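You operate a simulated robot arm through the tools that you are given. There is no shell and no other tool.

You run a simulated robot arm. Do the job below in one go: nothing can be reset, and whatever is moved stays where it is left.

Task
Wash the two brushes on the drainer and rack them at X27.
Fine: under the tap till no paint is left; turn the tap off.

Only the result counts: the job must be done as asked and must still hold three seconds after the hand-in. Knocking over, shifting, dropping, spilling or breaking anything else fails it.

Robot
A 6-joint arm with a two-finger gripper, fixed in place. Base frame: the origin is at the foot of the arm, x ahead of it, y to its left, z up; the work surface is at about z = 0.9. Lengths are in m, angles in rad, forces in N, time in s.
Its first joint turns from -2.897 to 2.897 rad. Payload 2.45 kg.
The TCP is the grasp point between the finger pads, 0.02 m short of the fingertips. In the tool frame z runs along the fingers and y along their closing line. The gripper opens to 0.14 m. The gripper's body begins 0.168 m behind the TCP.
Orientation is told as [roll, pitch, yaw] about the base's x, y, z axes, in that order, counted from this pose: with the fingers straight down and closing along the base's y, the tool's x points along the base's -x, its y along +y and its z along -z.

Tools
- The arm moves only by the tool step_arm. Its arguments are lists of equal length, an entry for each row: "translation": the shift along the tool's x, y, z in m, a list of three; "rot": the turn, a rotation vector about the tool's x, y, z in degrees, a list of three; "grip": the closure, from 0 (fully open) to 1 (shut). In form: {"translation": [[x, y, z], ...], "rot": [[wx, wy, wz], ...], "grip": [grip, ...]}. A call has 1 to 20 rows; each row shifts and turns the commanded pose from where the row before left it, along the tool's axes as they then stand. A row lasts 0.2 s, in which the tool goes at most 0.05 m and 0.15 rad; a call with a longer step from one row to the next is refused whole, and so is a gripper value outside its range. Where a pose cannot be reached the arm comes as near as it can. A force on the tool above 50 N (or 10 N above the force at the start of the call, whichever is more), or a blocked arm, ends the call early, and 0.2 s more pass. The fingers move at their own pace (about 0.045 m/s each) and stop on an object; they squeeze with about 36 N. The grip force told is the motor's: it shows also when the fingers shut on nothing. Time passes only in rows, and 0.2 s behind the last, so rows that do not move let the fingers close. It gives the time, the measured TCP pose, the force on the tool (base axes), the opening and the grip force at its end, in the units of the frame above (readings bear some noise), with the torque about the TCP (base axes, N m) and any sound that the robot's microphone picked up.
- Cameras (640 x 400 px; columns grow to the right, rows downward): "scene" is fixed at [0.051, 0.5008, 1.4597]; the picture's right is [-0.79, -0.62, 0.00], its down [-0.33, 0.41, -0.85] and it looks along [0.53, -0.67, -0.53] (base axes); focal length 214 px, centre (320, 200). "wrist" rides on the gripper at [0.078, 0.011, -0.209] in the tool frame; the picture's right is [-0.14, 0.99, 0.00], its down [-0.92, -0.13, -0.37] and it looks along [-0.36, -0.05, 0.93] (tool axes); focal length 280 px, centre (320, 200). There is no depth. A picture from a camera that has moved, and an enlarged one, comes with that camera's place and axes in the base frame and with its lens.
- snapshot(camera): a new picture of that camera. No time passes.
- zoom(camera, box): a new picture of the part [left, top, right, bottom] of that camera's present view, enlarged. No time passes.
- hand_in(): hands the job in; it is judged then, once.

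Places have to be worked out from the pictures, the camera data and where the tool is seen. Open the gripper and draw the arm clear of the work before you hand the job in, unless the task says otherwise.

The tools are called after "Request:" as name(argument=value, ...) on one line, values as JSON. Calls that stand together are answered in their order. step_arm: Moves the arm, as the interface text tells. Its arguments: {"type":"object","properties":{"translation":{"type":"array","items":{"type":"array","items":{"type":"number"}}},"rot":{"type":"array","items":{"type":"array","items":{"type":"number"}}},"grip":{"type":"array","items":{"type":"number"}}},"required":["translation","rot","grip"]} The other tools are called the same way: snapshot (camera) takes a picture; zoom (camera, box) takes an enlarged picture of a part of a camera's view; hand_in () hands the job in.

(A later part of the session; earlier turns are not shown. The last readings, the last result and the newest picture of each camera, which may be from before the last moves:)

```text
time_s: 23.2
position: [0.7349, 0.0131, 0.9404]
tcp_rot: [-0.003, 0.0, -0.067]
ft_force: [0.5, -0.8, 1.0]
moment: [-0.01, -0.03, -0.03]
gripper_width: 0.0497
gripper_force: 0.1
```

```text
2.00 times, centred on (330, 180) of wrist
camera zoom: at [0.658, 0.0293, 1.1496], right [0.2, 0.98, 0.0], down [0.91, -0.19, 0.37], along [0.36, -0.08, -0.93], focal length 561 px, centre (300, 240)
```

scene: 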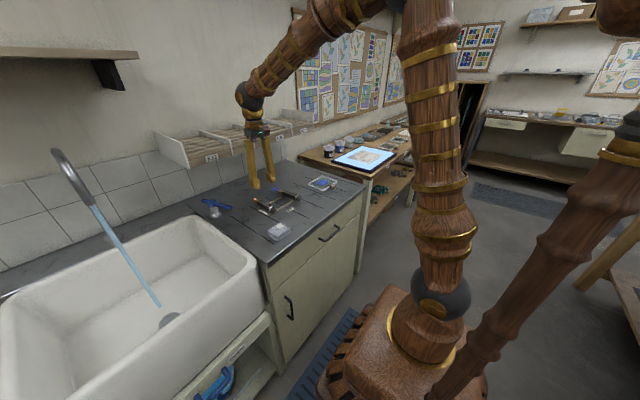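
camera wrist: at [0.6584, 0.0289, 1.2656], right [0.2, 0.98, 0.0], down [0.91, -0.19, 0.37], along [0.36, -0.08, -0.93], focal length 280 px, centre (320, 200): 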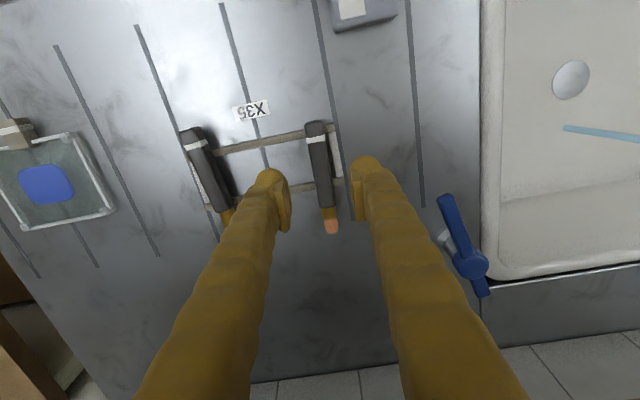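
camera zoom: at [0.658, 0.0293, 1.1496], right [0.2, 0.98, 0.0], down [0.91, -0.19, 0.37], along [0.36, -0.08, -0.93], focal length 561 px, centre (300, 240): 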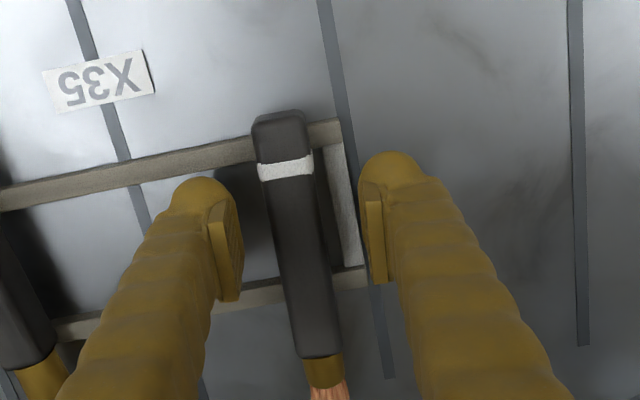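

Comparing views, the handle top is nearer z≈0.925, so the pads only just reach it. I lower another 12 mm (tips at ≈0.908, still between the rails and above the drainer) and close.

Request:
step_arm(translation=[[0, 0, 0.006], [0, 0, 0.006], [0, 0, 0], [0, 0, 0], [0, 0, 0], [0, 0, 0], [0, 0, 0]], rot=[[0, 0, 0], [0, 0, 0], [0, 0, 0], [0, 0, 0], [0, 0, 0], [0, 0, 0], [0, 0, 0]], grip=[0.643, 0.643, 0.9, 1, 1, 1, 1])

Request:
zoom(camera="wrist", box=[220, 80, 440, 280])

Request:
zoom(camera="scene", box=[230, 160, 310, 220])

```text
time_s: 24.8
position: [0.7336, 0.014, 0.9271]
tcp_rot: [-0.004, 0.003, -0.068]
ft_force: [0.7, -0.5, 0.1]
moment: [-0.02, 0.02, -0.02]
gripper_width: 0.0207
gripper_force: 35.6
```

```text
2.00 times, centred on (330, 180) of wrist
camera zoom: at [0.6576, 0.03, 1.138], right [0.2, 0.98, 0.0], down [0.91, -0.19, 0.37], along [0.36, -0.08, -0.93], focal length 561 px, centre (300, 240)
```

zoom: 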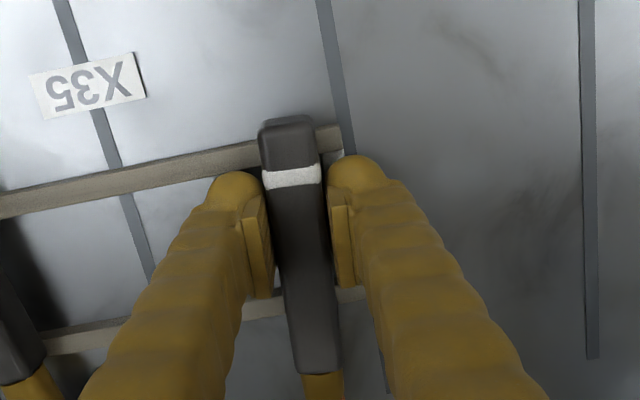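

```text
6.67 times, centred on (270, 190) of scene
camera zoom: at [0.051, 0.5008, 1.4597], right [-0.79, -0.62, 0.0], down [-0.33, 0.41, -0.85], along [0.53, -0.67, -0.53], focal length 1430 px, centre (653, 267)
```

zoom: 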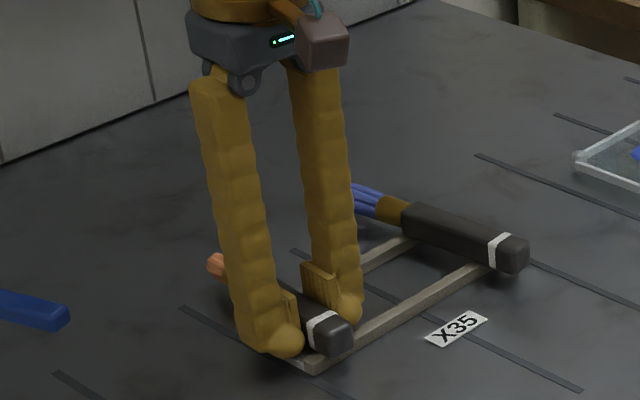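

The gripper holds the handle (width 20.7 mm, 36 N). I lift it straight up slowly and check.

Request:
step_arm(translation=[[0, 0, -0.01], [0, 0, -0.02], [0, 0, -0.03], [0, 0, -0.03], [0, 0, -0.03]], rot=[[0, 0, 0], [0, 0, 0], [0, 0, 0], [0, 0, 0], [0, 0, 0]], grip=[1, 1, 1, 1, 1])

Request:
snapshot(camera="wrist")

Request:
zoom(camera="scene", box=[210, 130, 310, 220])

```text
time_s: 26.0
position: [0.7354, 0.0149, 1.0484]
tcp_rot: [-0.004, 0.002, -0.067]
ft_force: [-0.5, -0.8, -1.1]
moment: [-0.05, 0.0, 0.01]
gripper_width: 0.0207
gripper_force: 35.8
```

```text
taken
camera wrist: at [0.6599, 0.0316, 1.2598], right [0.2, 0.98, 0.0], down [0.91, -0.19, 0.37], along [0.36, -0.08, -0.93], focal length 280 px, centre (320, 200)
```

wrist: 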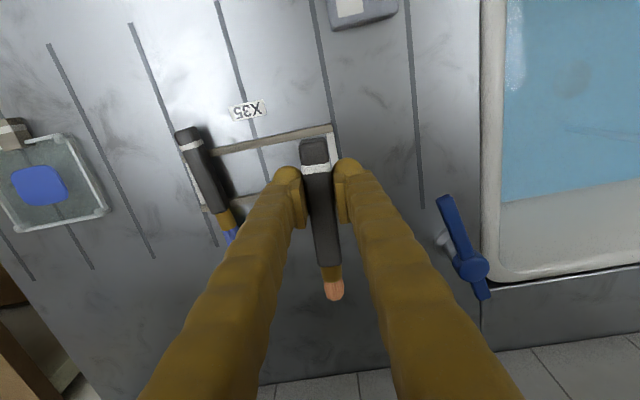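

```text
4.44 times, centred on (260, 175) of scene
camera zoom: at [0.051, 0.5008, 1.4597], right [-0.79, -0.62, 0.0], down [-0.33, 0.41, -0.85], along [0.53, -0.67, -0.53], focal length 953 px, centre (587, 311)
```

zoom: 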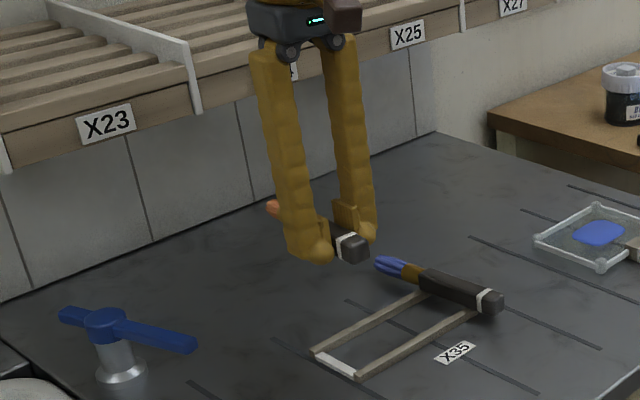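

The brush is held, but the sink appears to be filling with water. I check the level at once.

Request:
snapshot(camera="scene")

Request:
zoom(camera="scene", box=[0, 140, 280, 400])

```text
taken
```

scene: 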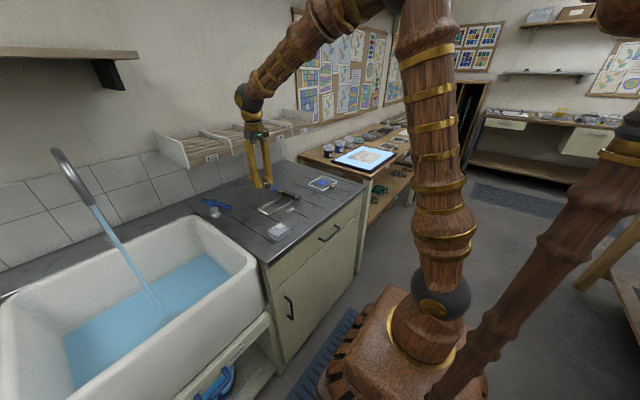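

```text
1.54 times, centred on (140, 270) of scene
camera zoom: at [0.051, 0.5008, 1.4597], right [-0.79, -0.62, 0.0], down [-0.33, 0.41, -0.85], along [0.53, -0.67, -0.53], focal length 330 px, centre (597, 92)
```

zoom: 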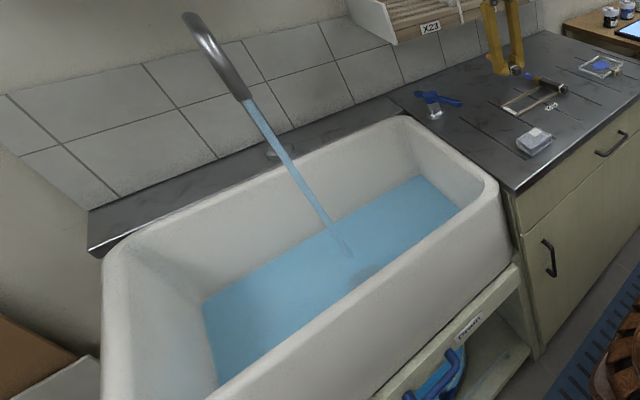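

The water stands in the basin. No time passes for pictures, so I look closely at the level, the drain, and the labelled blue thing under the sink.

Request:
zoom(camera="scene", box=[180, 320, 280, 400])

Request:
zoom(camera="scene", box=[60, 240, 240, 360])

Request:
zoom(camera="wrist", box=[480, 0, 640, 300])

```text
5.00 times, centred on (230, 360) of scene
camera zoom: at [0.051, 0.5008, 1.4597], right [-0.79, -0.62, 0.0], down [-0.33, 0.41, -0.85], along [0.53, -0.67, -0.53], focal length 1072 px, centre (770, -600)
```

zoom: 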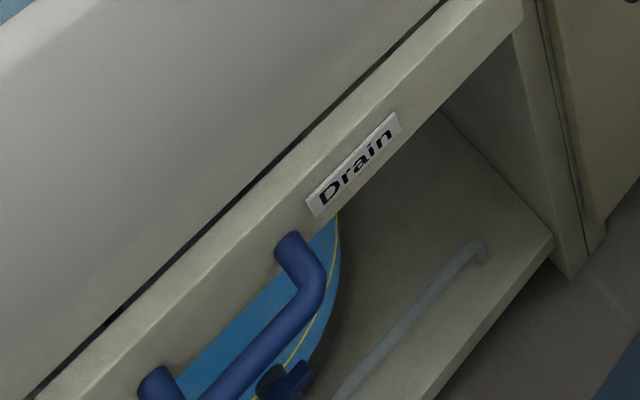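

```text
3.33 times, centred on (150, 300) of scene
camera zoom: at [0.051, 0.5008, 1.4597], right [-0.79, -0.62, 0.0], down [-0.33, 0.41, -0.85], along [0.53, -0.67, -0.53], focal length 715 px, centre (887, -133)
```

zoom: 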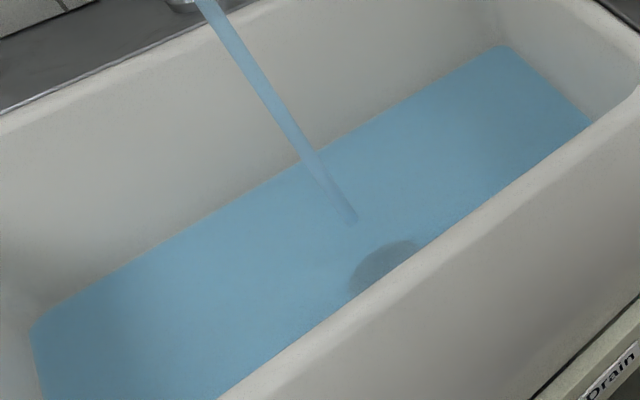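

```text
1.33 times, centred on (560, 150) of wrist
camera zoom: at [0.6599, 0.0316, 1.2598], right [0.2, 0.98, 0.0], down [0.91, -0.19, 0.37], along [0.36, -0.08, -0.93], focal length 374 px, centre (0, 267)
```

zoom: 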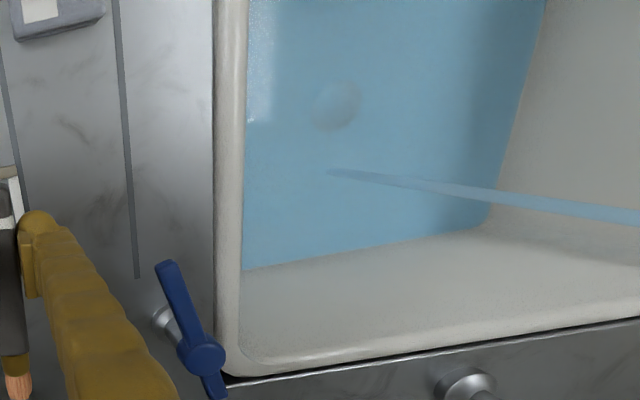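

The stream meets the water at z≈0.77, so the basin has filled about 10 cm in 8 s: the drain is shut and it would overflow soon. I turn the tap off right away, pushing the lever back toward +y with the outer face of the finger (brush kept clear on the -y side).

Request:
step_arm(translation=[[-0.01995, 0.0264, 0.031], [-0.01995, 0.0264, 0.031], [-0.01995, 0.0264, 0.031], [0.0015, 0.022, 0], [0.0011, 0.016, 0], [0.0006, 0.009, 0], [0.0004, 0.006, 0]], rot=[[0, 0, 0], [0, 0, 0], [0, 0, 0], [0, 0, 0], [0, 0, 0], [0, 0, 0], [0, 0, 0]], grip=[1, 1, 1, 1, 1, 1, 1])

Request:
snapshot(camera="scene")

Request:
snapshot(camera="wrist")

```text
time_s: 27.4
position: [0.798, 0.1251, 0.953]
tcp_rot: [-0.007, 0.001, -0.071]
ft_force: [0.1, -0.3, 0.2]
moment: [0.0, 0.02, 0.0]
gripper_width: 0.0205
gripper_force: 36.5
stopped in row 7: the force on the tool passed its limit at 64 N (the readings are from after the stop); the commanded pose is now the measured one
```

```text
taken
```

scene: 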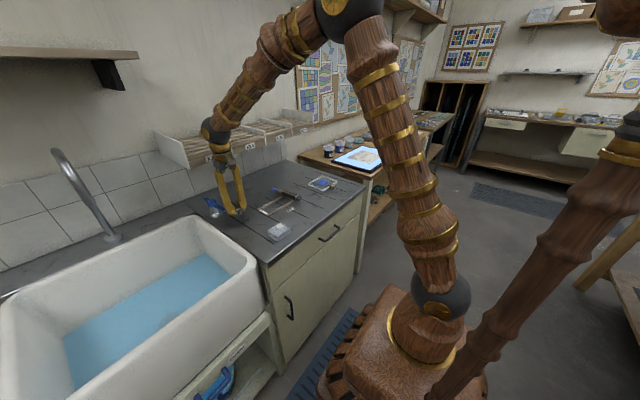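

```text
taken
camera wrist: at [0.7217, 0.1422, 1.164], right [0.21, 0.98, -0.01], down [0.91, -0.19, 0.37], along [0.36, -0.08, -0.93], focal length 280 px, centre (320, 200)
```

wrist: 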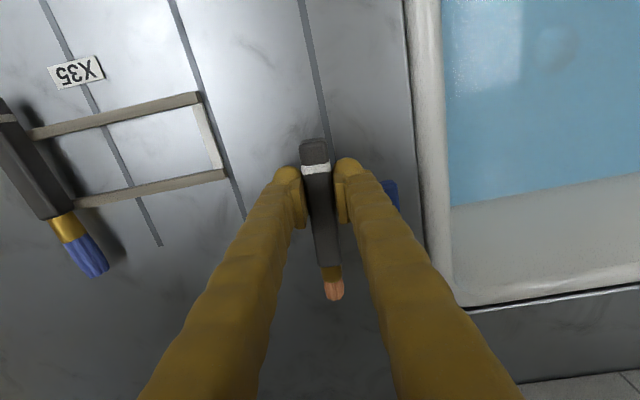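

The stream has stopped: the tap is off. Now, with no time pressure, I study the sink level and the drain handle.

Request:
zoom(camera="scene", box=[60, 240, 240, 360])

Request:
zoom(camera="scene", box=[0, 200, 280, 400])

Request:
zoom(camera="scene", box=[190, 180, 260, 230])

```text
3.33 times, centred on (150, 300) of scene
camera zoom: at [0.051, 0.5008, 1.4597], right [-0.79, -0.62, 0.0], down [-0.33, 0.41, -0.85], along [0.53, -0.67, -0.53], focal length 715 px, centre (887, -133)
```

zoom: 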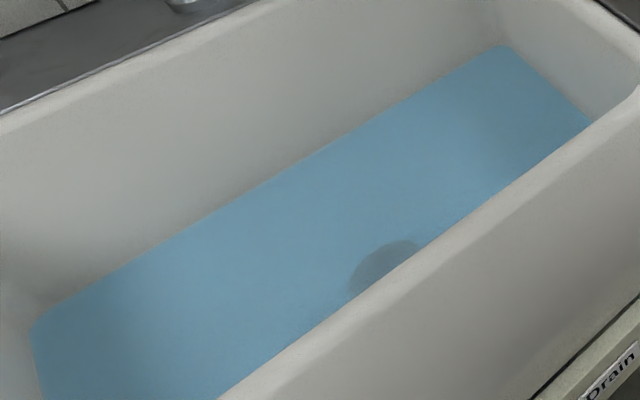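

```text
2.00 times, centred on (140, 300) of scene
camera zoom: at [0.051, 0.5008, 1.4597], right [-0.79, -0.62, 0.0], down [-0.33, 0.41, -0.85], along [0.53, -0.67, -0.53], focal length 429 px, centre (680, 0)
```

zoom: 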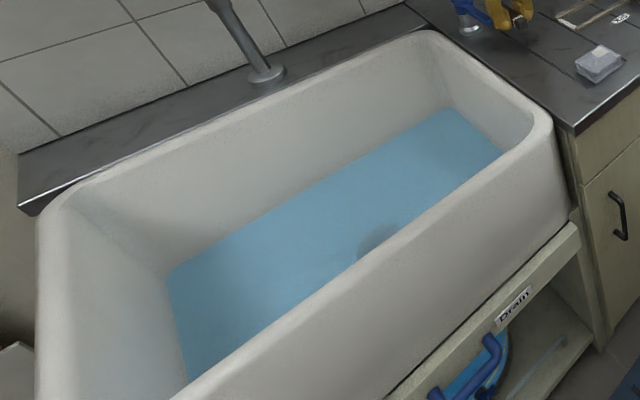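

```text
8.00 times, centred on (225, 205) of scene
camera zoom: at [0.051, 0.5008, 1.4597], right [-0.79, -0.62, 0.0], down [-0.33, 0.41, -0.85], along [0.53, -0.67, -0.53], focal length 1716 px, centre (1080, 160)
```

zoom: 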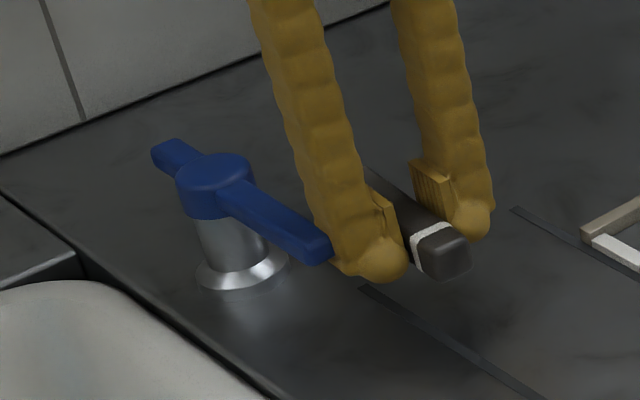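

I was over-cautious: comparing the pictures, the stream always ended near z≈0.675, so the water is only about 1 cm deep after 8 s of flow, and it holds there (drain shut) – roughly 20 cm of freeboard remain, which is minutes at this flow. To reopen the tap with the brush in hand I lift and yaw the hand ~29° so that the brush points away from the lever.

Request:
step_arm(translation=[[0, -0.01, -0.02], [0, 0, -0.04], [0, 0, -0.045], [0, 0, 0], [0, 0, 0], [0, 0, 0], [0, 0, 0]], rot=[[0, 0, 0], [0, 0, 0], [0, 0, 0], [0, 0, -7.25], [0, 0, -7.25], [0, 0, -7.25], [0, 0, -7.25]], grip=[1, 1, 1, 1, 1, 1, 1])

Request:
snapshot(camera="wrist")

Request:
zoom(camera="scene", box=[60, 140, 260, 340])

```text
time_s: 29.0
position: [0.7995, 0.1201, 1.0598]
tcp_rot: [-0.005, 0.005, 0.438]
ft_force: [0.6, -0.4, -1.0]
moment: [-0.01, 0.02, -0.01]
gripper_width: 0.0208
gripper_force: 35.9
```

```text
taken
camera wrist: at [0.7244, 0.0982, 1.2696], right [-0.3, 0.95, -0.01], down [0.89, 0.28, 0.36], along [0.35, 0.1, -0.93], focal length 280 px, centre (320, 200)
```

wrist: 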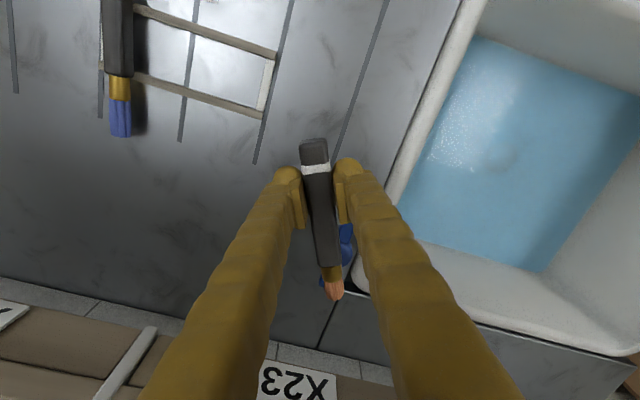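

```text
2.00 times, centred on (160, 240) of scene
camera zoom: at [0.051, 0.5008, 1.4597], right [-0.79, -0.62, 0.0], down [-0.33, 0.41, -0.85], along [0.53, -0.67, -0.53], focal length 429 px, centre (640, 120)
```

zoom: 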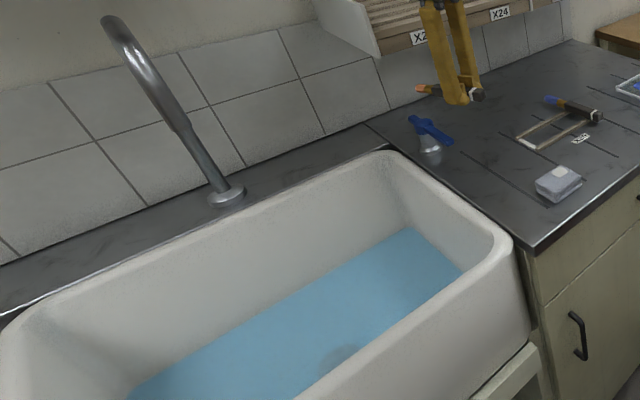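

Level static and brush fine. I move over to the +y side of the lever and lower beside it (brush pointing over the basin).

Request:
step_arm(translation=[[-0.0229, 0.039, 0], [-0.0229, 0.039, 0], [-0.0229, 0.039, 0], [0, 0, 0.035], [0, 0, 0.035], [0, 0, 0.032]], rot=[[0, 0, 0], [0, 0, 0], [0, 0, 0], [0, 0, 0], [0, 0, 0], [0, 0, 0]], grip=[1, 1, 1, 1, 1, 1])

Request:
snapshot(camera="wrist")

Request:
zoom(camera="scene", box=[170, 160, 270, 240])

```text
time_s: 30.4
position: [0.811, 0.2568, 0.954]
tcp_rot: [-0.006, 0.007, 0.439]
ft_force: [0.6, 0.8, -0.7]
moment: [-0.04, 0.01, 0.01]
gripper_width: 0.0207
gripper_force: 36.0
```

```text
taken
camera wrist: at [0.7364, 0.2334, 1.1652], right [-0.3, 0.96, -0.01], down [0.89, 0.28, 0.36], along [0.35, 0.1, -0.93], focal length 280 px, centre (320, 200)
```

wrist: 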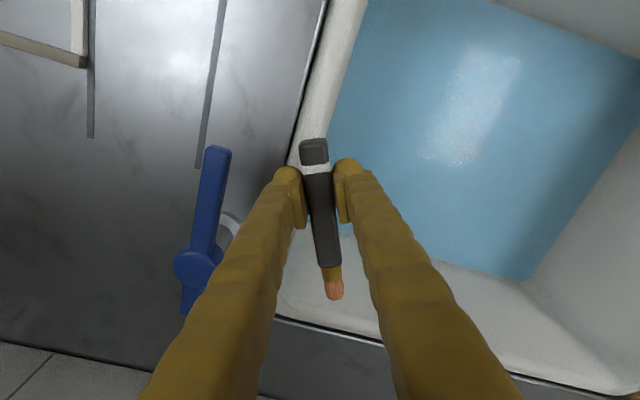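

```text
5.00 times, centred on (220, 200) of scene
camera zoom: at [0.051, 0.5008, 1.4597], right [-0.79, -0.62, 0.0], down [-0.33, 0.41, -0.85], along [0.53, -0.67, -0.53], focal length 1072 px, centre (820, 200)
```

zoom: 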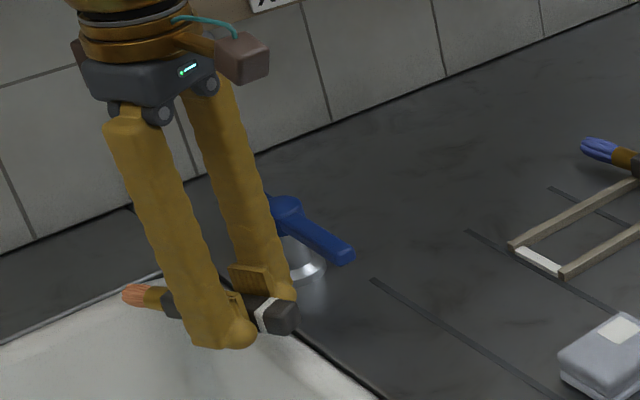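

Clear on all sides. I push the lever gently toward -y with the finger (about 14° as before), then back off and rise.

Request:
step_arm(translation=[[0.0085, -0.0181, 0], [0.0051, -0.0109, 0], [0.0042, -0.0091, 0], [0.0042, -0.0091, 0], [0.0034, -0.0072, 0], [0.003, -0.0063, 0], [-0.0051, 0.0109, -0.01], [0, 0, -0.04]], rot=[[0, 0, 0], [0, 0, 0], [0, 0, 0], [0, 0, 0], [0, 0, 0], [0, 0, 0], [0, 0, 0], [0, 0, 0]], grip=[1, 1, 1, 1, 1, 1, 1, 1])

Request:
snapshot(camera="scene")

Request:
snapshot(camera="wrist")

```text
time_s: 32.2
position: [0.8108, 0.2033, 1.0069]
tcp_rot: [-0.005, 0.004, 0.439]
ft_force: [-0.2, -0.2, -1.6]
moment: [0.02, 0.03, -0.02]
gripper_width: 0.0206
gripper_force: 35.9
```

```text
taken
```

scene: 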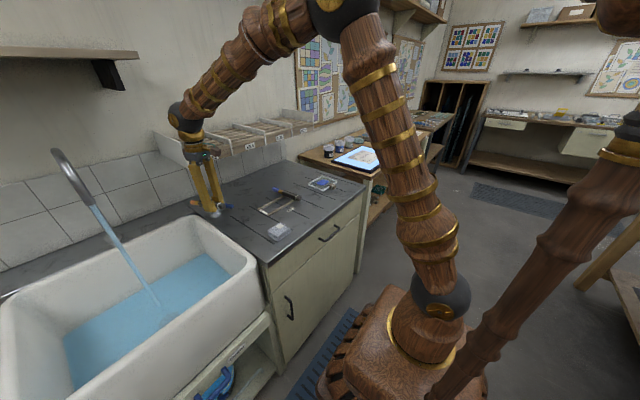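

```text
taken
camera wrist: at [0.7364, 0.1802, 1.217], right [-0.3, 0.96, -0.01], down [0.89, 0.28, 0.36], along [0.35, 0.1, -0.93], focal length 280 px, centre (320, 200)
```

wrist: 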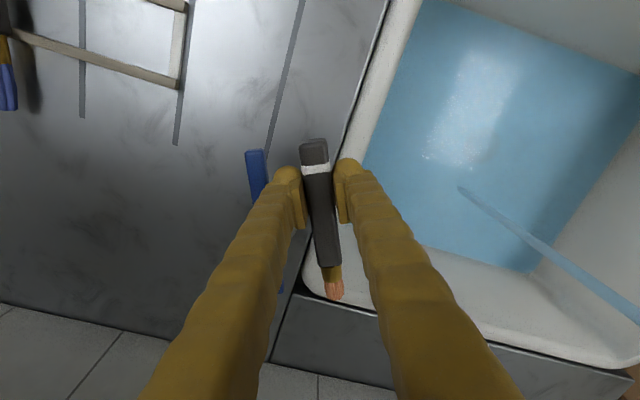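

Water is running again. I bring the bristles into the stream, at about z≈0.95, a good distance below and in front of the spout.

Request:
step_arm(translation=[[-0.0112, 0.0424, 0.007], [-0.0112, 0.0424, 0.007], [-0.0112, 0.0424, 0.007], [-0.0112, 0.0424, 0.007], [-0.0112, 0.0424, 0.007], [-0.0112, 0.0424, 0.007], [0, 0, 0], [0, 0, 0]], rot=[[0, 0, 0], [0, 0, 0], [0, 0, 0], [0, 0, 0], [0, 0, 0], [0, 0, 0], [0, 0, 0], [0, 0, 0]], grip=[1, 1, 1, 1, 1, 1, 1, 1])

Request:
snapshot(camera="wrist")

Request:
zoom(camera="scene", box=[40, 120, 200, 300])

```text
time_s: 34.0
position: [0.7631, 0.4598, 0.962]
tcp_rot: [-0.007, 0.005, 0.437]
ft_force: [-0.5, 0.2, -0.8]
moment: [-0.02, 0.04, -0.01]
gripper_width: 0.0206
gripper_force: 36.0
```

```text
taken
camera wrist: at [0.6891, 0.4372, 1.1718], right [-0.3, 0.96, -0.01], down [0.89, 0.28, 0.36], along [0.35, 0.1, -0.93], focal length 280 px, centre (320, 200)
```

wrist: 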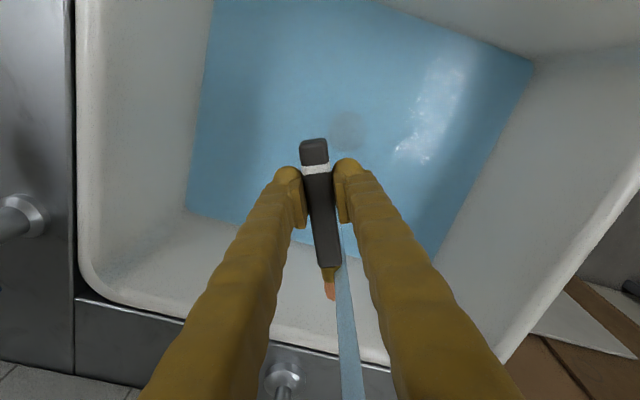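

```text
2.22 times, centred on (120, 210) of scene
camera zoom: at [0.051, 0.5008, 1.4597], right [-0.79, -0.62, 0.0], down [-0.33, 0.41, -0.85], along [0.53, -0.67, -0.53], focal length 477 px, centre (764, 178)
```

zoom: 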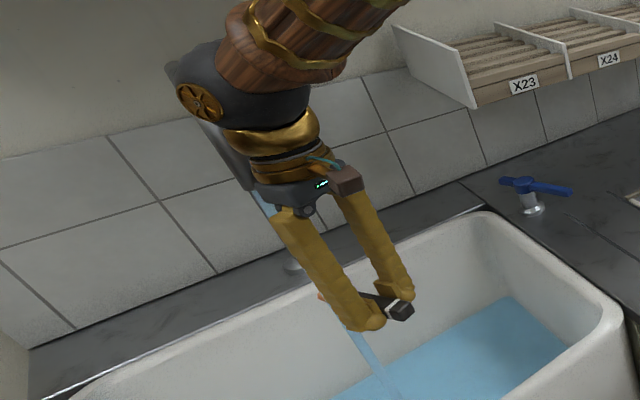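

The bristles are right beside the stream; I zoom in to correct the position.

Request:
zoom(camera="wrist", box=[290, 230, 400, 330])

Request:
zoom(camera="scene", box=[100, 210, 180, 270])

```text
4.00 times, centred on (345, 280) of wrist
camera zoom: at [0.6891, 0.4372, 1.1718], right [-0.3, 0.96, -0.01], down [0.89, 0.28, 0.36], along [0.35, 0.1, -0.93], focal length 1122 px, centre (220, -120)
```

zoom: 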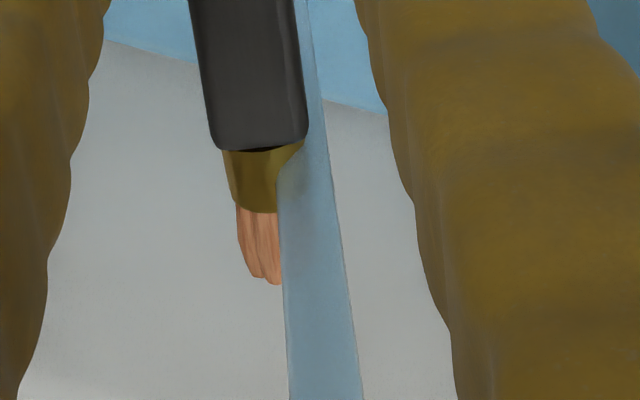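

```text
6.67 times, centred on (140, 240) of scene
camera zoom: at [0.051, 0.5008, 1.4597], right [-0.79, -0.62, 0.0], down [-0.33, 0.41, -0.85], along [0.53, -0.67, -0.53], focal length 1430 px, centre (1520, -67)
```

zoom: 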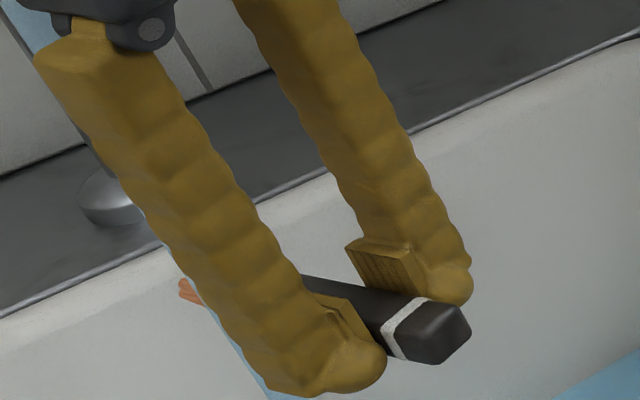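

The stream meets the brush at the ferrule's right edge. I pull back 27 mm along the brush and shift 13.5 mm to the side so the bristles sit in the stream.

Request:
step_arm(translation=[[0.0135, 0.007, 0], [0.0135, 0.0065, 0], [0, 0, 0], [0, 0, 0]], rot=[[0, 0, 0], [0, 0, 0], [0, 0, 0], [0, 0, 0]], grip=[1, 1, 1, 1])

Request:
zoom(camera="wrist", box=[290, 230, 400, 330])

Request:
zoom(camera="scene", box=[60, 210, 180, 310])

```text
time_s: 35.0
position: [0.7331, 0.4606, 0.9629]
tcp_rot: [-0.005, 0.005, 0.438]
ft_force: [0.2, 0.0, -0.6]
moment: [-0.03, 0.0, 0.02]
gripper_width: 0.0208
gripper_force: 35.7
```

```text
4.00 times, centred on (345, 280) of wrist
camera zoom: at [0.6584, 0.4377, 1.1724], right [-0.3, 0.96, -0.01], down [0.89, 0.28, 0.36], along [0.35, 0.1, -0.93], focal length 1122 px, centre (220, -120)
```

zoom: 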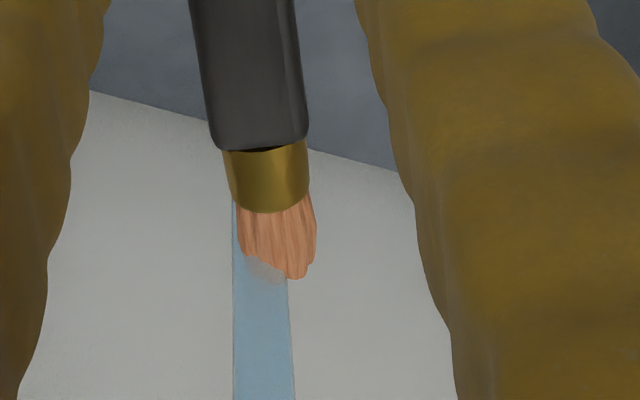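

```text
4.00 times, centred on (120, 260) of scene
camera zoom: at [0.051, 0.5008, 1.4597], right [-0.79, -0.62, 0.0], down [-0.33, 0.41, -0.85], along [0.53, -0.67, -0.53], focal length 858 px, centre (1120, -40)
```

zoom: 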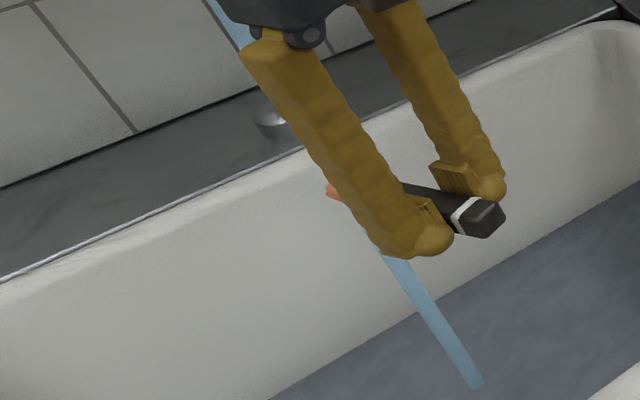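

The bristles are now in the stream and paint is tinting the water. I make small slow sweeps so that the whole tuft is rinsed.

Request:
step_arm(translation=[[-0.004, -0.004, 0], [0, 0, 0], [0, 0, 0], [-0.005, 0, 0], [0, 0, 0], [0.009, 0, 0], [0, 0, 0], [0, 0.004, 0], [0, -0.008, 0], [-0.004, 0.004, 0], [0, 0, 0]], rot=[[0, 0, 0], [0, 0, 0], [0, 0, 0], [0, 0, 0], [0, 0, 0], [0, 0, 0], [0, 0, 0], [0, 0, 0], [0, 0, 0], [0, 0, 0], [0, 0, 0]], grip=[1, 1, 1, 1, 1, 1, 1, 1, 1, 1, 1])

Request:
zoom(camera="wrist", box=[290, 230, 400, 330])

Request:
snapshot(camera="wrist")

Request:
snapshot(camera="scene")

```text
time_s: 37.4
position: [0.7391, 0.4594, 0.9617]
tcp_rot: [-0.004, 0.006, 0.439]
ft_force: [-0.4, 0.1, -1.0]
moment: [-0.03, 0.02, 0.01]
gripper_width: 0.0206
gripper_force: 36.6
```

```text
4.00 times, centred on (345, 280) of wrist
camera zoom: at [0.6649, 0.4363, 1.1732], right [-0.3, 0.96, -0.01], down [0.89, 0.28, 0.36], along [0.35, 0.1, -0.93], focal length 1122 px, centre (220, -120)
```

zoom: 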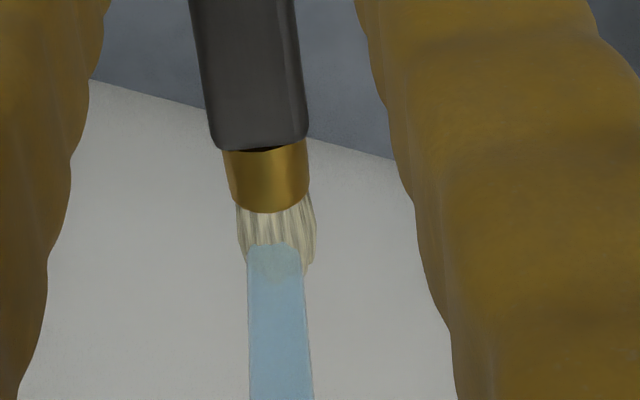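

```text
taken
camera wrist: at [0.6649, 0.4363, 1.1732], right [-0.3, 0.96, -0.01], down [0.89, 0.28, 0.36], along [0.35, 0.1, -0.93], focal length 280 px, centre (320, 200)
```

wrist: 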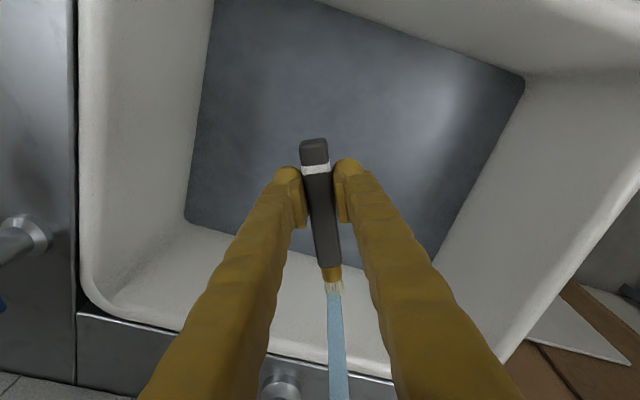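

```text
taken
```

scene: 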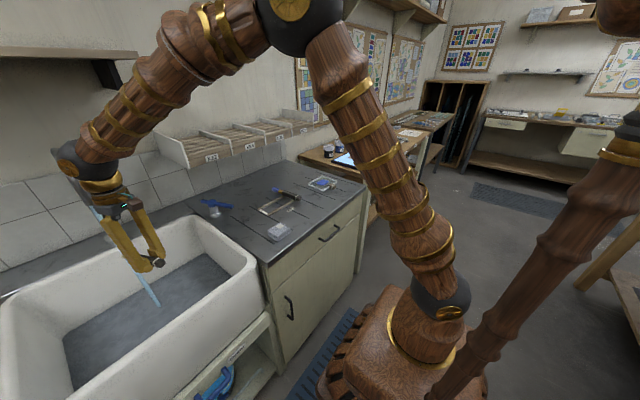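

The bristles have turned cream-white. I rinse a moment more with small sweeps, then draw the brush back out of the stream and inspect it.

Request:
step_arm(translation=[[-0.004, 0, 0], [0, 0, 0], [0.008, 0, 0], [0, 0, 0], [0, 0.004, 0], [0, -0.008, 0], [0, 0.004, 0], [0.02, 0, 0], [0.025, -0.01, 0], [0.0, -0.02, 0]], rot=[[0, 0, 0], [0, 0, 0], [0, 0, 0], [0, 0, 0], [0, 0, 0], [0, 0, 0], [0, 0, 0], [0, 0, 0], [0, 0, 0], [0, 0, 0]], grip=[1, 1, 1, 1, 1, 1, 1, 1, 1, 1])

Request:
zoom(camera="wrist", box=[300, 250, 360, 310])

Request:
zoom(camera="scene", box=[60, 210, 180, 310])

```text
time_s: 39.6
position: [0.7063, 0.4115, 0.962]
tcp_rot: [-0.005, 0.004, 0.439]
ft_force: [-0.6, 0.1, -0.4]
moment: [-0.01, 0.01, -0.02]
gripper_width: 0.0206
gripper_force: 36.1
```

```text
6.67 times, centred on (330, 280) of wrist
camera zoom: at [0.6318, 0.3882, 1.1727], right [-0.3, 0.96, -0.01], down [0.89, 0.28, 0.36], along [0.35, 0.1, -0.93], focal length 1869 px, centre (253, -333)
```

zoom: 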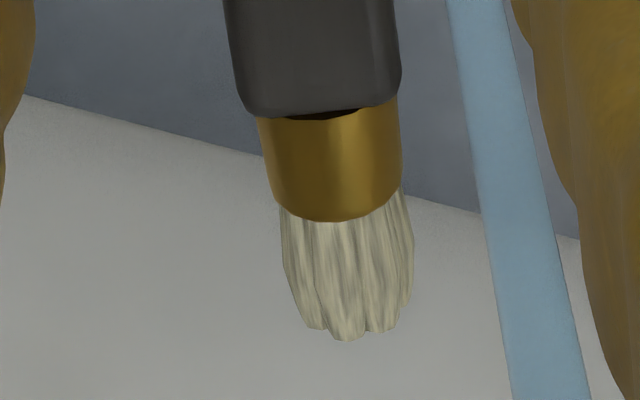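

```text
4.00 times, centred on (120, 260) of scene
camera zoom: at [0.051, 0.5008, 1.4597], right [-0.79, -0.62, 0.0], down [-0.33, 0.41, -0.85], along [0.53, -0.67, -0.53], focal length 858 px, centre (1120, -40)
```

zoom: 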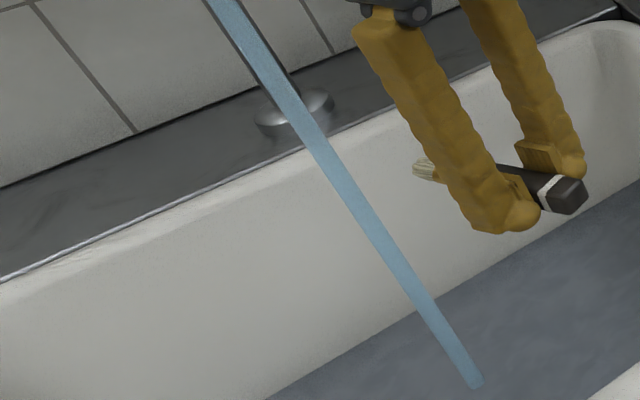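

Brush A is clean. I leave the water running (the level is only ≈2 cm up) and carry brush A up and across, turning the hand back to yaw 0 in front of the rack.

Request:
step_arm(translation=[[0.01443, -0.02953, -0.02891], [0.01443, -0.02953, -0.02891], [0.01443, -0.02953, -0.02891], [0.01443, -0.02953, -0.02891], [0.01443, -0.02953, -0.02891], [0.01443, -0.02953, -0.02891], [0.01443, -0.02953, -0.02891], [0.01443, -0.02953, -0.02891], [0.01443, -0.02953, -0.02891], [0.01443, -0.02953, -0.02891], [0.01443, -0.02953, -0.02891], [0, 0, 0], [0, 0, 0], [0, 0, 0], [0, 0, 0]], rot=[[0, 0, 0], [0, 0, 0], [0, 0, 0], [0, 0, 0], [0, 0, 0], [0, 0, 0], [0, 0, 0], [0, 0, 0], [0, 0, 0], [0, 0, 0], [0, 0, 0], [0, 0, 6.29], [0, 0, 6.29], [0, 0, 6.29], [0, 0, 6.29]], grip=[1, 1, 1, 1, 1, 1, 1, 1, 1, 1, 1, 1, 1, 1, 1])

```text
time_s: 42.8
position: [0.7034, 0.0521, 1.2821]
tcp_rot: [-0.007, 0.002, -0.002]
ft_force: [-0.5, 0.5, 0.6]
moment: [0.01, 0.02, -0.02]
gripper_width: 0.0206
gripper_force: 36.4
```

Yaw is zero and the brush is held. I go on to the front of bay X27 and partly over it, at z≈1.28.

Request:
step_arm(translation=[[-0.0052, -0.0463, 0], [-0.0052, -0.0463, 0], [-0.0052, -0.0463, 0], [-0.0052, -0.0463, 0], [-0.0052, -0.0463, 0], [-0.0052, -0.0463, 0], [-0.0052, -0.0463, 0], [-0.0052, -0.0463, 0], [-0.0052, -0.0463, 0], [-0.04, 0, 0], [-0.04, 0, 0], [-0.04, 0, 0], [-0.04, 0, 0], [-0.034, 0, 0]], rot=[[0, 0, 0], [0, 0, 0], [0, 0, 0], [0, 0, 0], [0, 0, 0], [0, 0, 0], [0, 0, 0], [0, 0, 0], [0, 0, 0], [0, 0, 0], [0, 0, 0], [0, 0, 0], [0, 0, 0], [0, 0, 0]], grip=[1, 1, 1, 1, 1, 1, 1, 1, 1, 1, 1, 1, 1, 1])

Request:
snapshot(camera="wrist")

Request:
snapshot(camera="scene")

Request:
zoom(camera="scene", box=[240, 60, 330, 150])

```text
time_s: 45.8
position: [0.9426, -0.3655, 1.2879]
tcp_rot: [-0.005, 0.002, -0.002]
ft_force: [-0.2, 0.0, 1.2]
moment: [0.0, -0.09, 0.0]
gripper_width: 0.0207
gripper_force: 36.1
```

```text
taken
camera wrist: at [0.8646, -0.3538, 1.4979], right [0.14, 0.99, -0.01], down [0.92, -0.13, 0.37], along [0.36, -0.06, -0.93], focal length 280 px, centre (320, 200)
```

wrist: 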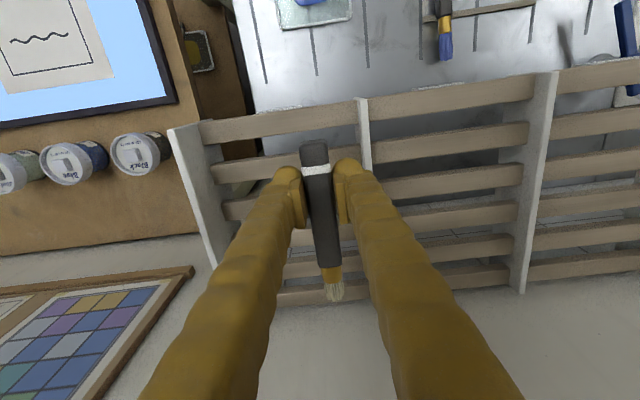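

```text
taken
```

scene: 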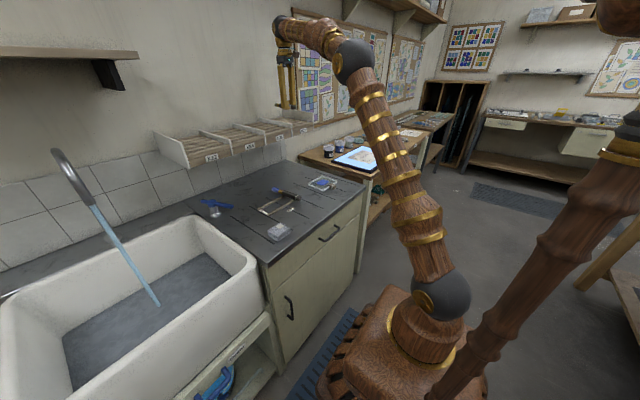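

```text
4.44 times, centred on (285, 105) of scene
camera zoom: at [0.051, 0.5008, 1.4597], right [-0.79, -0.62, 0.0], down [-0.33, 0.41, -0.85], along [0.53, -0.67, -0.53], focal length 953 px, centre (476, 622)
```

zoom: 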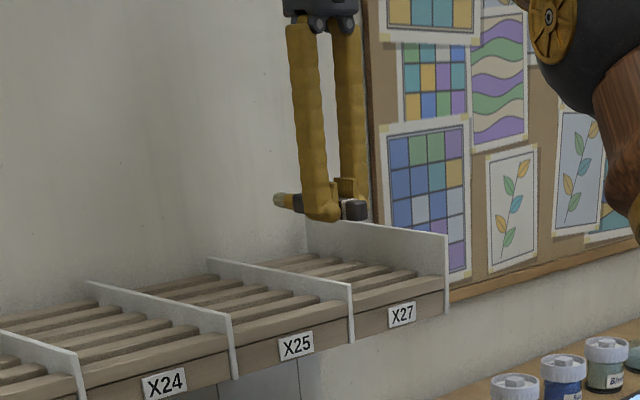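

The brush hangs centred over bay X27, about 4.7 cm from the divider. I lower to just above the slats.

Request:
step_arm(translation=[[0, 0, 0.03], [0, 0, 0.03], [0, 0, 0.02], [0, 0, 0]], rot=[[0, 0, 0], [0, 0, 0], [0, 0, 0], [0, 0, 0]], grip=[1, 1, 1, 1])

Request:
snapshot(camera="wrist")

Request:
zoom(camera="scene", box=[265, 90, 325, 140])

```text
time_s: 47.0
position: [0.9431, -0.3669, 1.21]
tcp_rot: [-0.009, -0.002, -0.003]
ft_force: [-0.2, 1.0, 6.2]
moment: [0.2, 0.09, -0.03]
gripper_width: 0.0207
gripper_force: 35.6
stopped in row 4: the force on the tool passed its limit at 52 N (the readings are from after the stop); the commanded pose is now the measured one
```

```text
taken
camera wrist: at [0.8645, -0.3538, 1.4197], right [0.14, 0.99, -0.01], down [0.92, -0.13, 0.37], along [0.37, -0.06, -0.93], focal length 280 px, centre (320, 200)
```

wrist: 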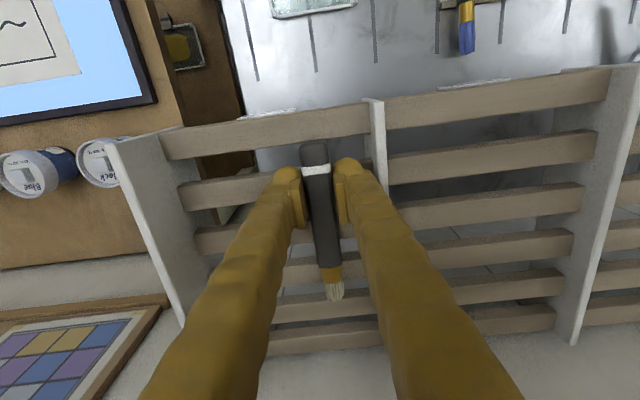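

```text
8.00 times, centred on (295, 115) of scene
camera zoom: at [0.051, 0.5008, 1.4597], right [-0.79, -0.62, 0.0], down [-0.33, 0.41, -0.85], along [0.53, -0.67, -0.53], focal length 1716 px, centre (520, 880)
```

zoom: 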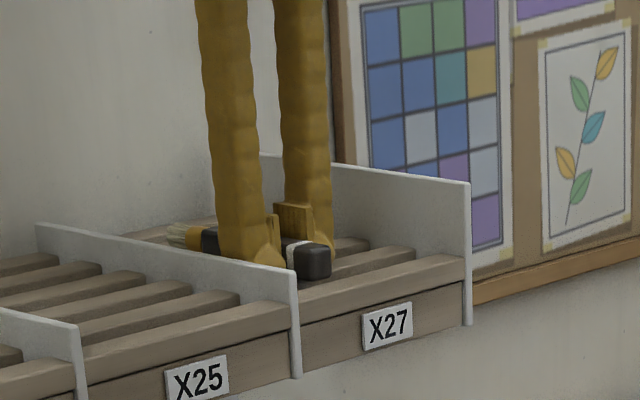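

The brush has come down on the slats (contact at TCP z≈1.21, small residual force). I open the fingers by about 6 mm a side and lift away slowly.

Request:
step_arm(translation=[[0, 0, 0], [0, 0, 0], [0, 0, 0], [0, 0, -0.008], [0, 0, -0.02], [0, 0, -0.03], [0, 0, -0.03]], rot=[[0, 0, 0], [0, 0, 0], [0, 0, 0], [0, 0, 0], [0, 0, 0], [0, 0, 0], [0, 0, 0]], grip=[0.757, 0.757, 0.757, 0.757, 0.757, 0.757, 0.757])

Request:
snapshot(camera="wrist")

Request:
zoom(camera="scene", box=[265, 90, 325, 140])

Request:
snapshot(camera="scene")

```text
time_s: 48.6
position: [0.9456, -0.3635, 1.2978]
tcp_rot: [-0.007, -0.003, 0.0]
ft_force: [-0.1, -0.2, 0.0]
moment: [-0.01, -0.02, 0.02]
gripper_width: 0.034
gripper_force: 0.1
```

```text
taken
camera wrist: at [0.8668, -0.3528, 1.5076], right [0.14, 0.99, -0.01], down [0.92, -0.13, 0.37], along [0.37, -0.06, -0.93], focal length 280 px, centre (320, 200)
```

wrist: 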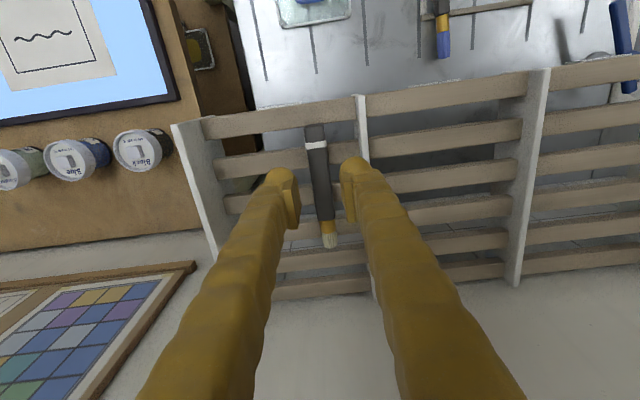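

```text
8.00 times, centred on (295, 115) of scene
camera zoom: at [0.051, 0.5008, 1.4597], right [-0.79, -0.62, 0.0], down [-0.33, 0.41, -0.85], along [0.53, -0.67, -0.53], focal length 1716 px, centre (520, 880)
```

zoom: 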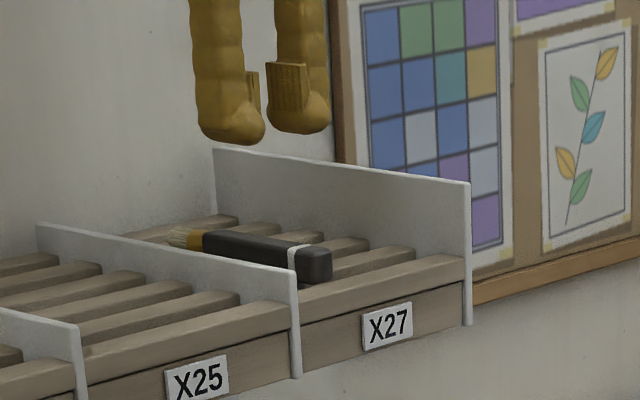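

```text
taken
```

scene: 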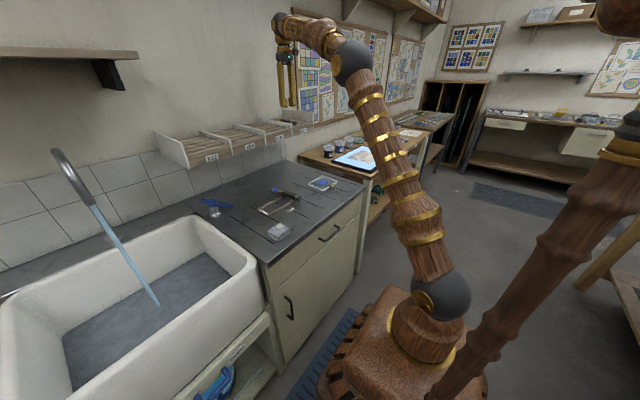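

Brush A lies well in bay X27. I check the sink level before fetching brush B.

Request:
zoom(camera="scene", box=[60, 240, 240, 360])

Request:
zoom(camera="wrist", box=[280, 90, 400, 270])

```text
3.33 times, centred on (150, 300) of scene
camera zoom: at [0.051, 0.5008, 1.4597], right [-0.79, -0.62, 0.0], down [-0.33, 0.41, -0.85], along [0.53, -0.67, -0.53], focal length 715 px, centre (887, -133)
```

zoom: 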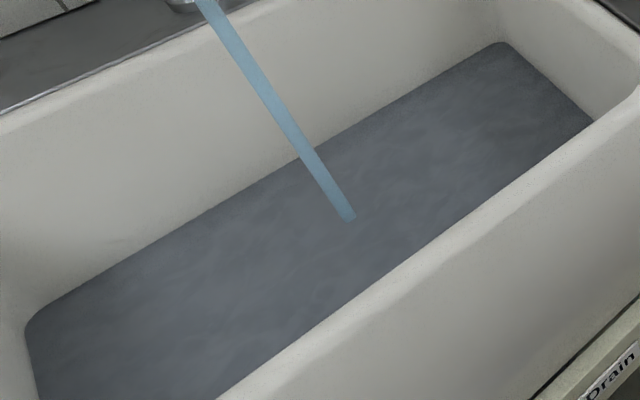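

```text
2.22 times, centred on (340, 180) of wrist
camera zoom: at [0.8668, -0.3528, 1.5076], right [0.14, 0.99, -0.01], down [0.92, -0.13, 0.37], along [0.37, -0.06, -0.93], focal length 623 px, centre (276, 244)
```

zoom: 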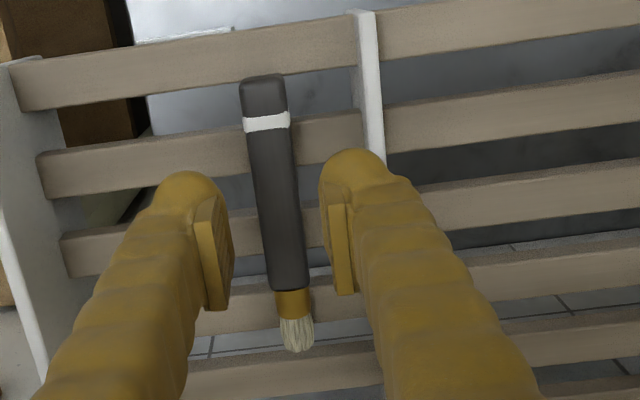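

The level is only about 3 cm up (≈1 mm/s), so there is ample margin. I back out of the rack and move over brush B.

Request:
step_arm(translation=[[0.045, 0, 0], [0.045, 0, 0], [0.045, 0, 0], [0.045, 0, 0], [0.045, 0, 0], [0, 0.0336, 0.0271], [0, 0.0336, 0.0271], [0, 0.0336, 0.0271], [0, 0.0336, 0.0271], [0, 0.0336, 0.0271], [0, 0.0336, 0.0271], [0, 0.0336, 0.0271]], rot=[[0, 0, 0], [0, 0, 0], [0, 0, 0], [0, 0, 0], [0, 0, 0], [0, 0, 0], [0, 0, 0], [0, 0, 0], [0, 0, 0], [0, 0, 0], [0, 0, 0], [0, 0, 0]], grip=[0.757, 0.757, 0.757, 0.757, 0.643, 0.643, 0.643, 0.643, 0.643, 0.643, 0.643, 0.643])

Request:
zoom(camera="wrist", box=[220, 60, 420, 240])

Request:
snapshot(camera="scene")

```text
time_s: 51.2
position: [0.7202, -0.1305, 1.1034]
tcp_rot: [-0.009, -0.004, -0.002]
ft_force: [0.2, 0.2, -0.3]
moment: [-0.04, 0.01, -0.04]
gripper_width: 0.0502
gripper_force: 0.0
```

```text
2.22 times, centred on (320, 150) of wrist
camera zoom: at [0.6411, -0.1195, 1.3131], right [0.14, 0.99, -0.01], down [0.92, -0.13, 0.37], along [0.37, -0.06, -0.93], focal length 623 px, centre (320, 311)
```

zoom: 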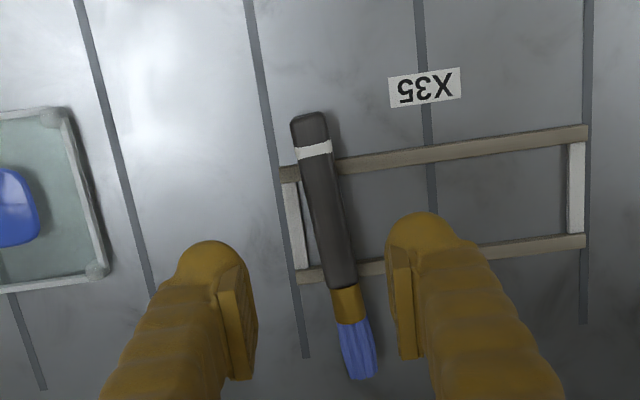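

```text
taken
```

scene: 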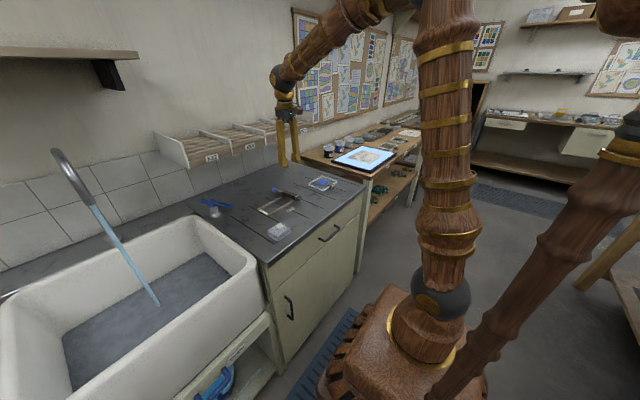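

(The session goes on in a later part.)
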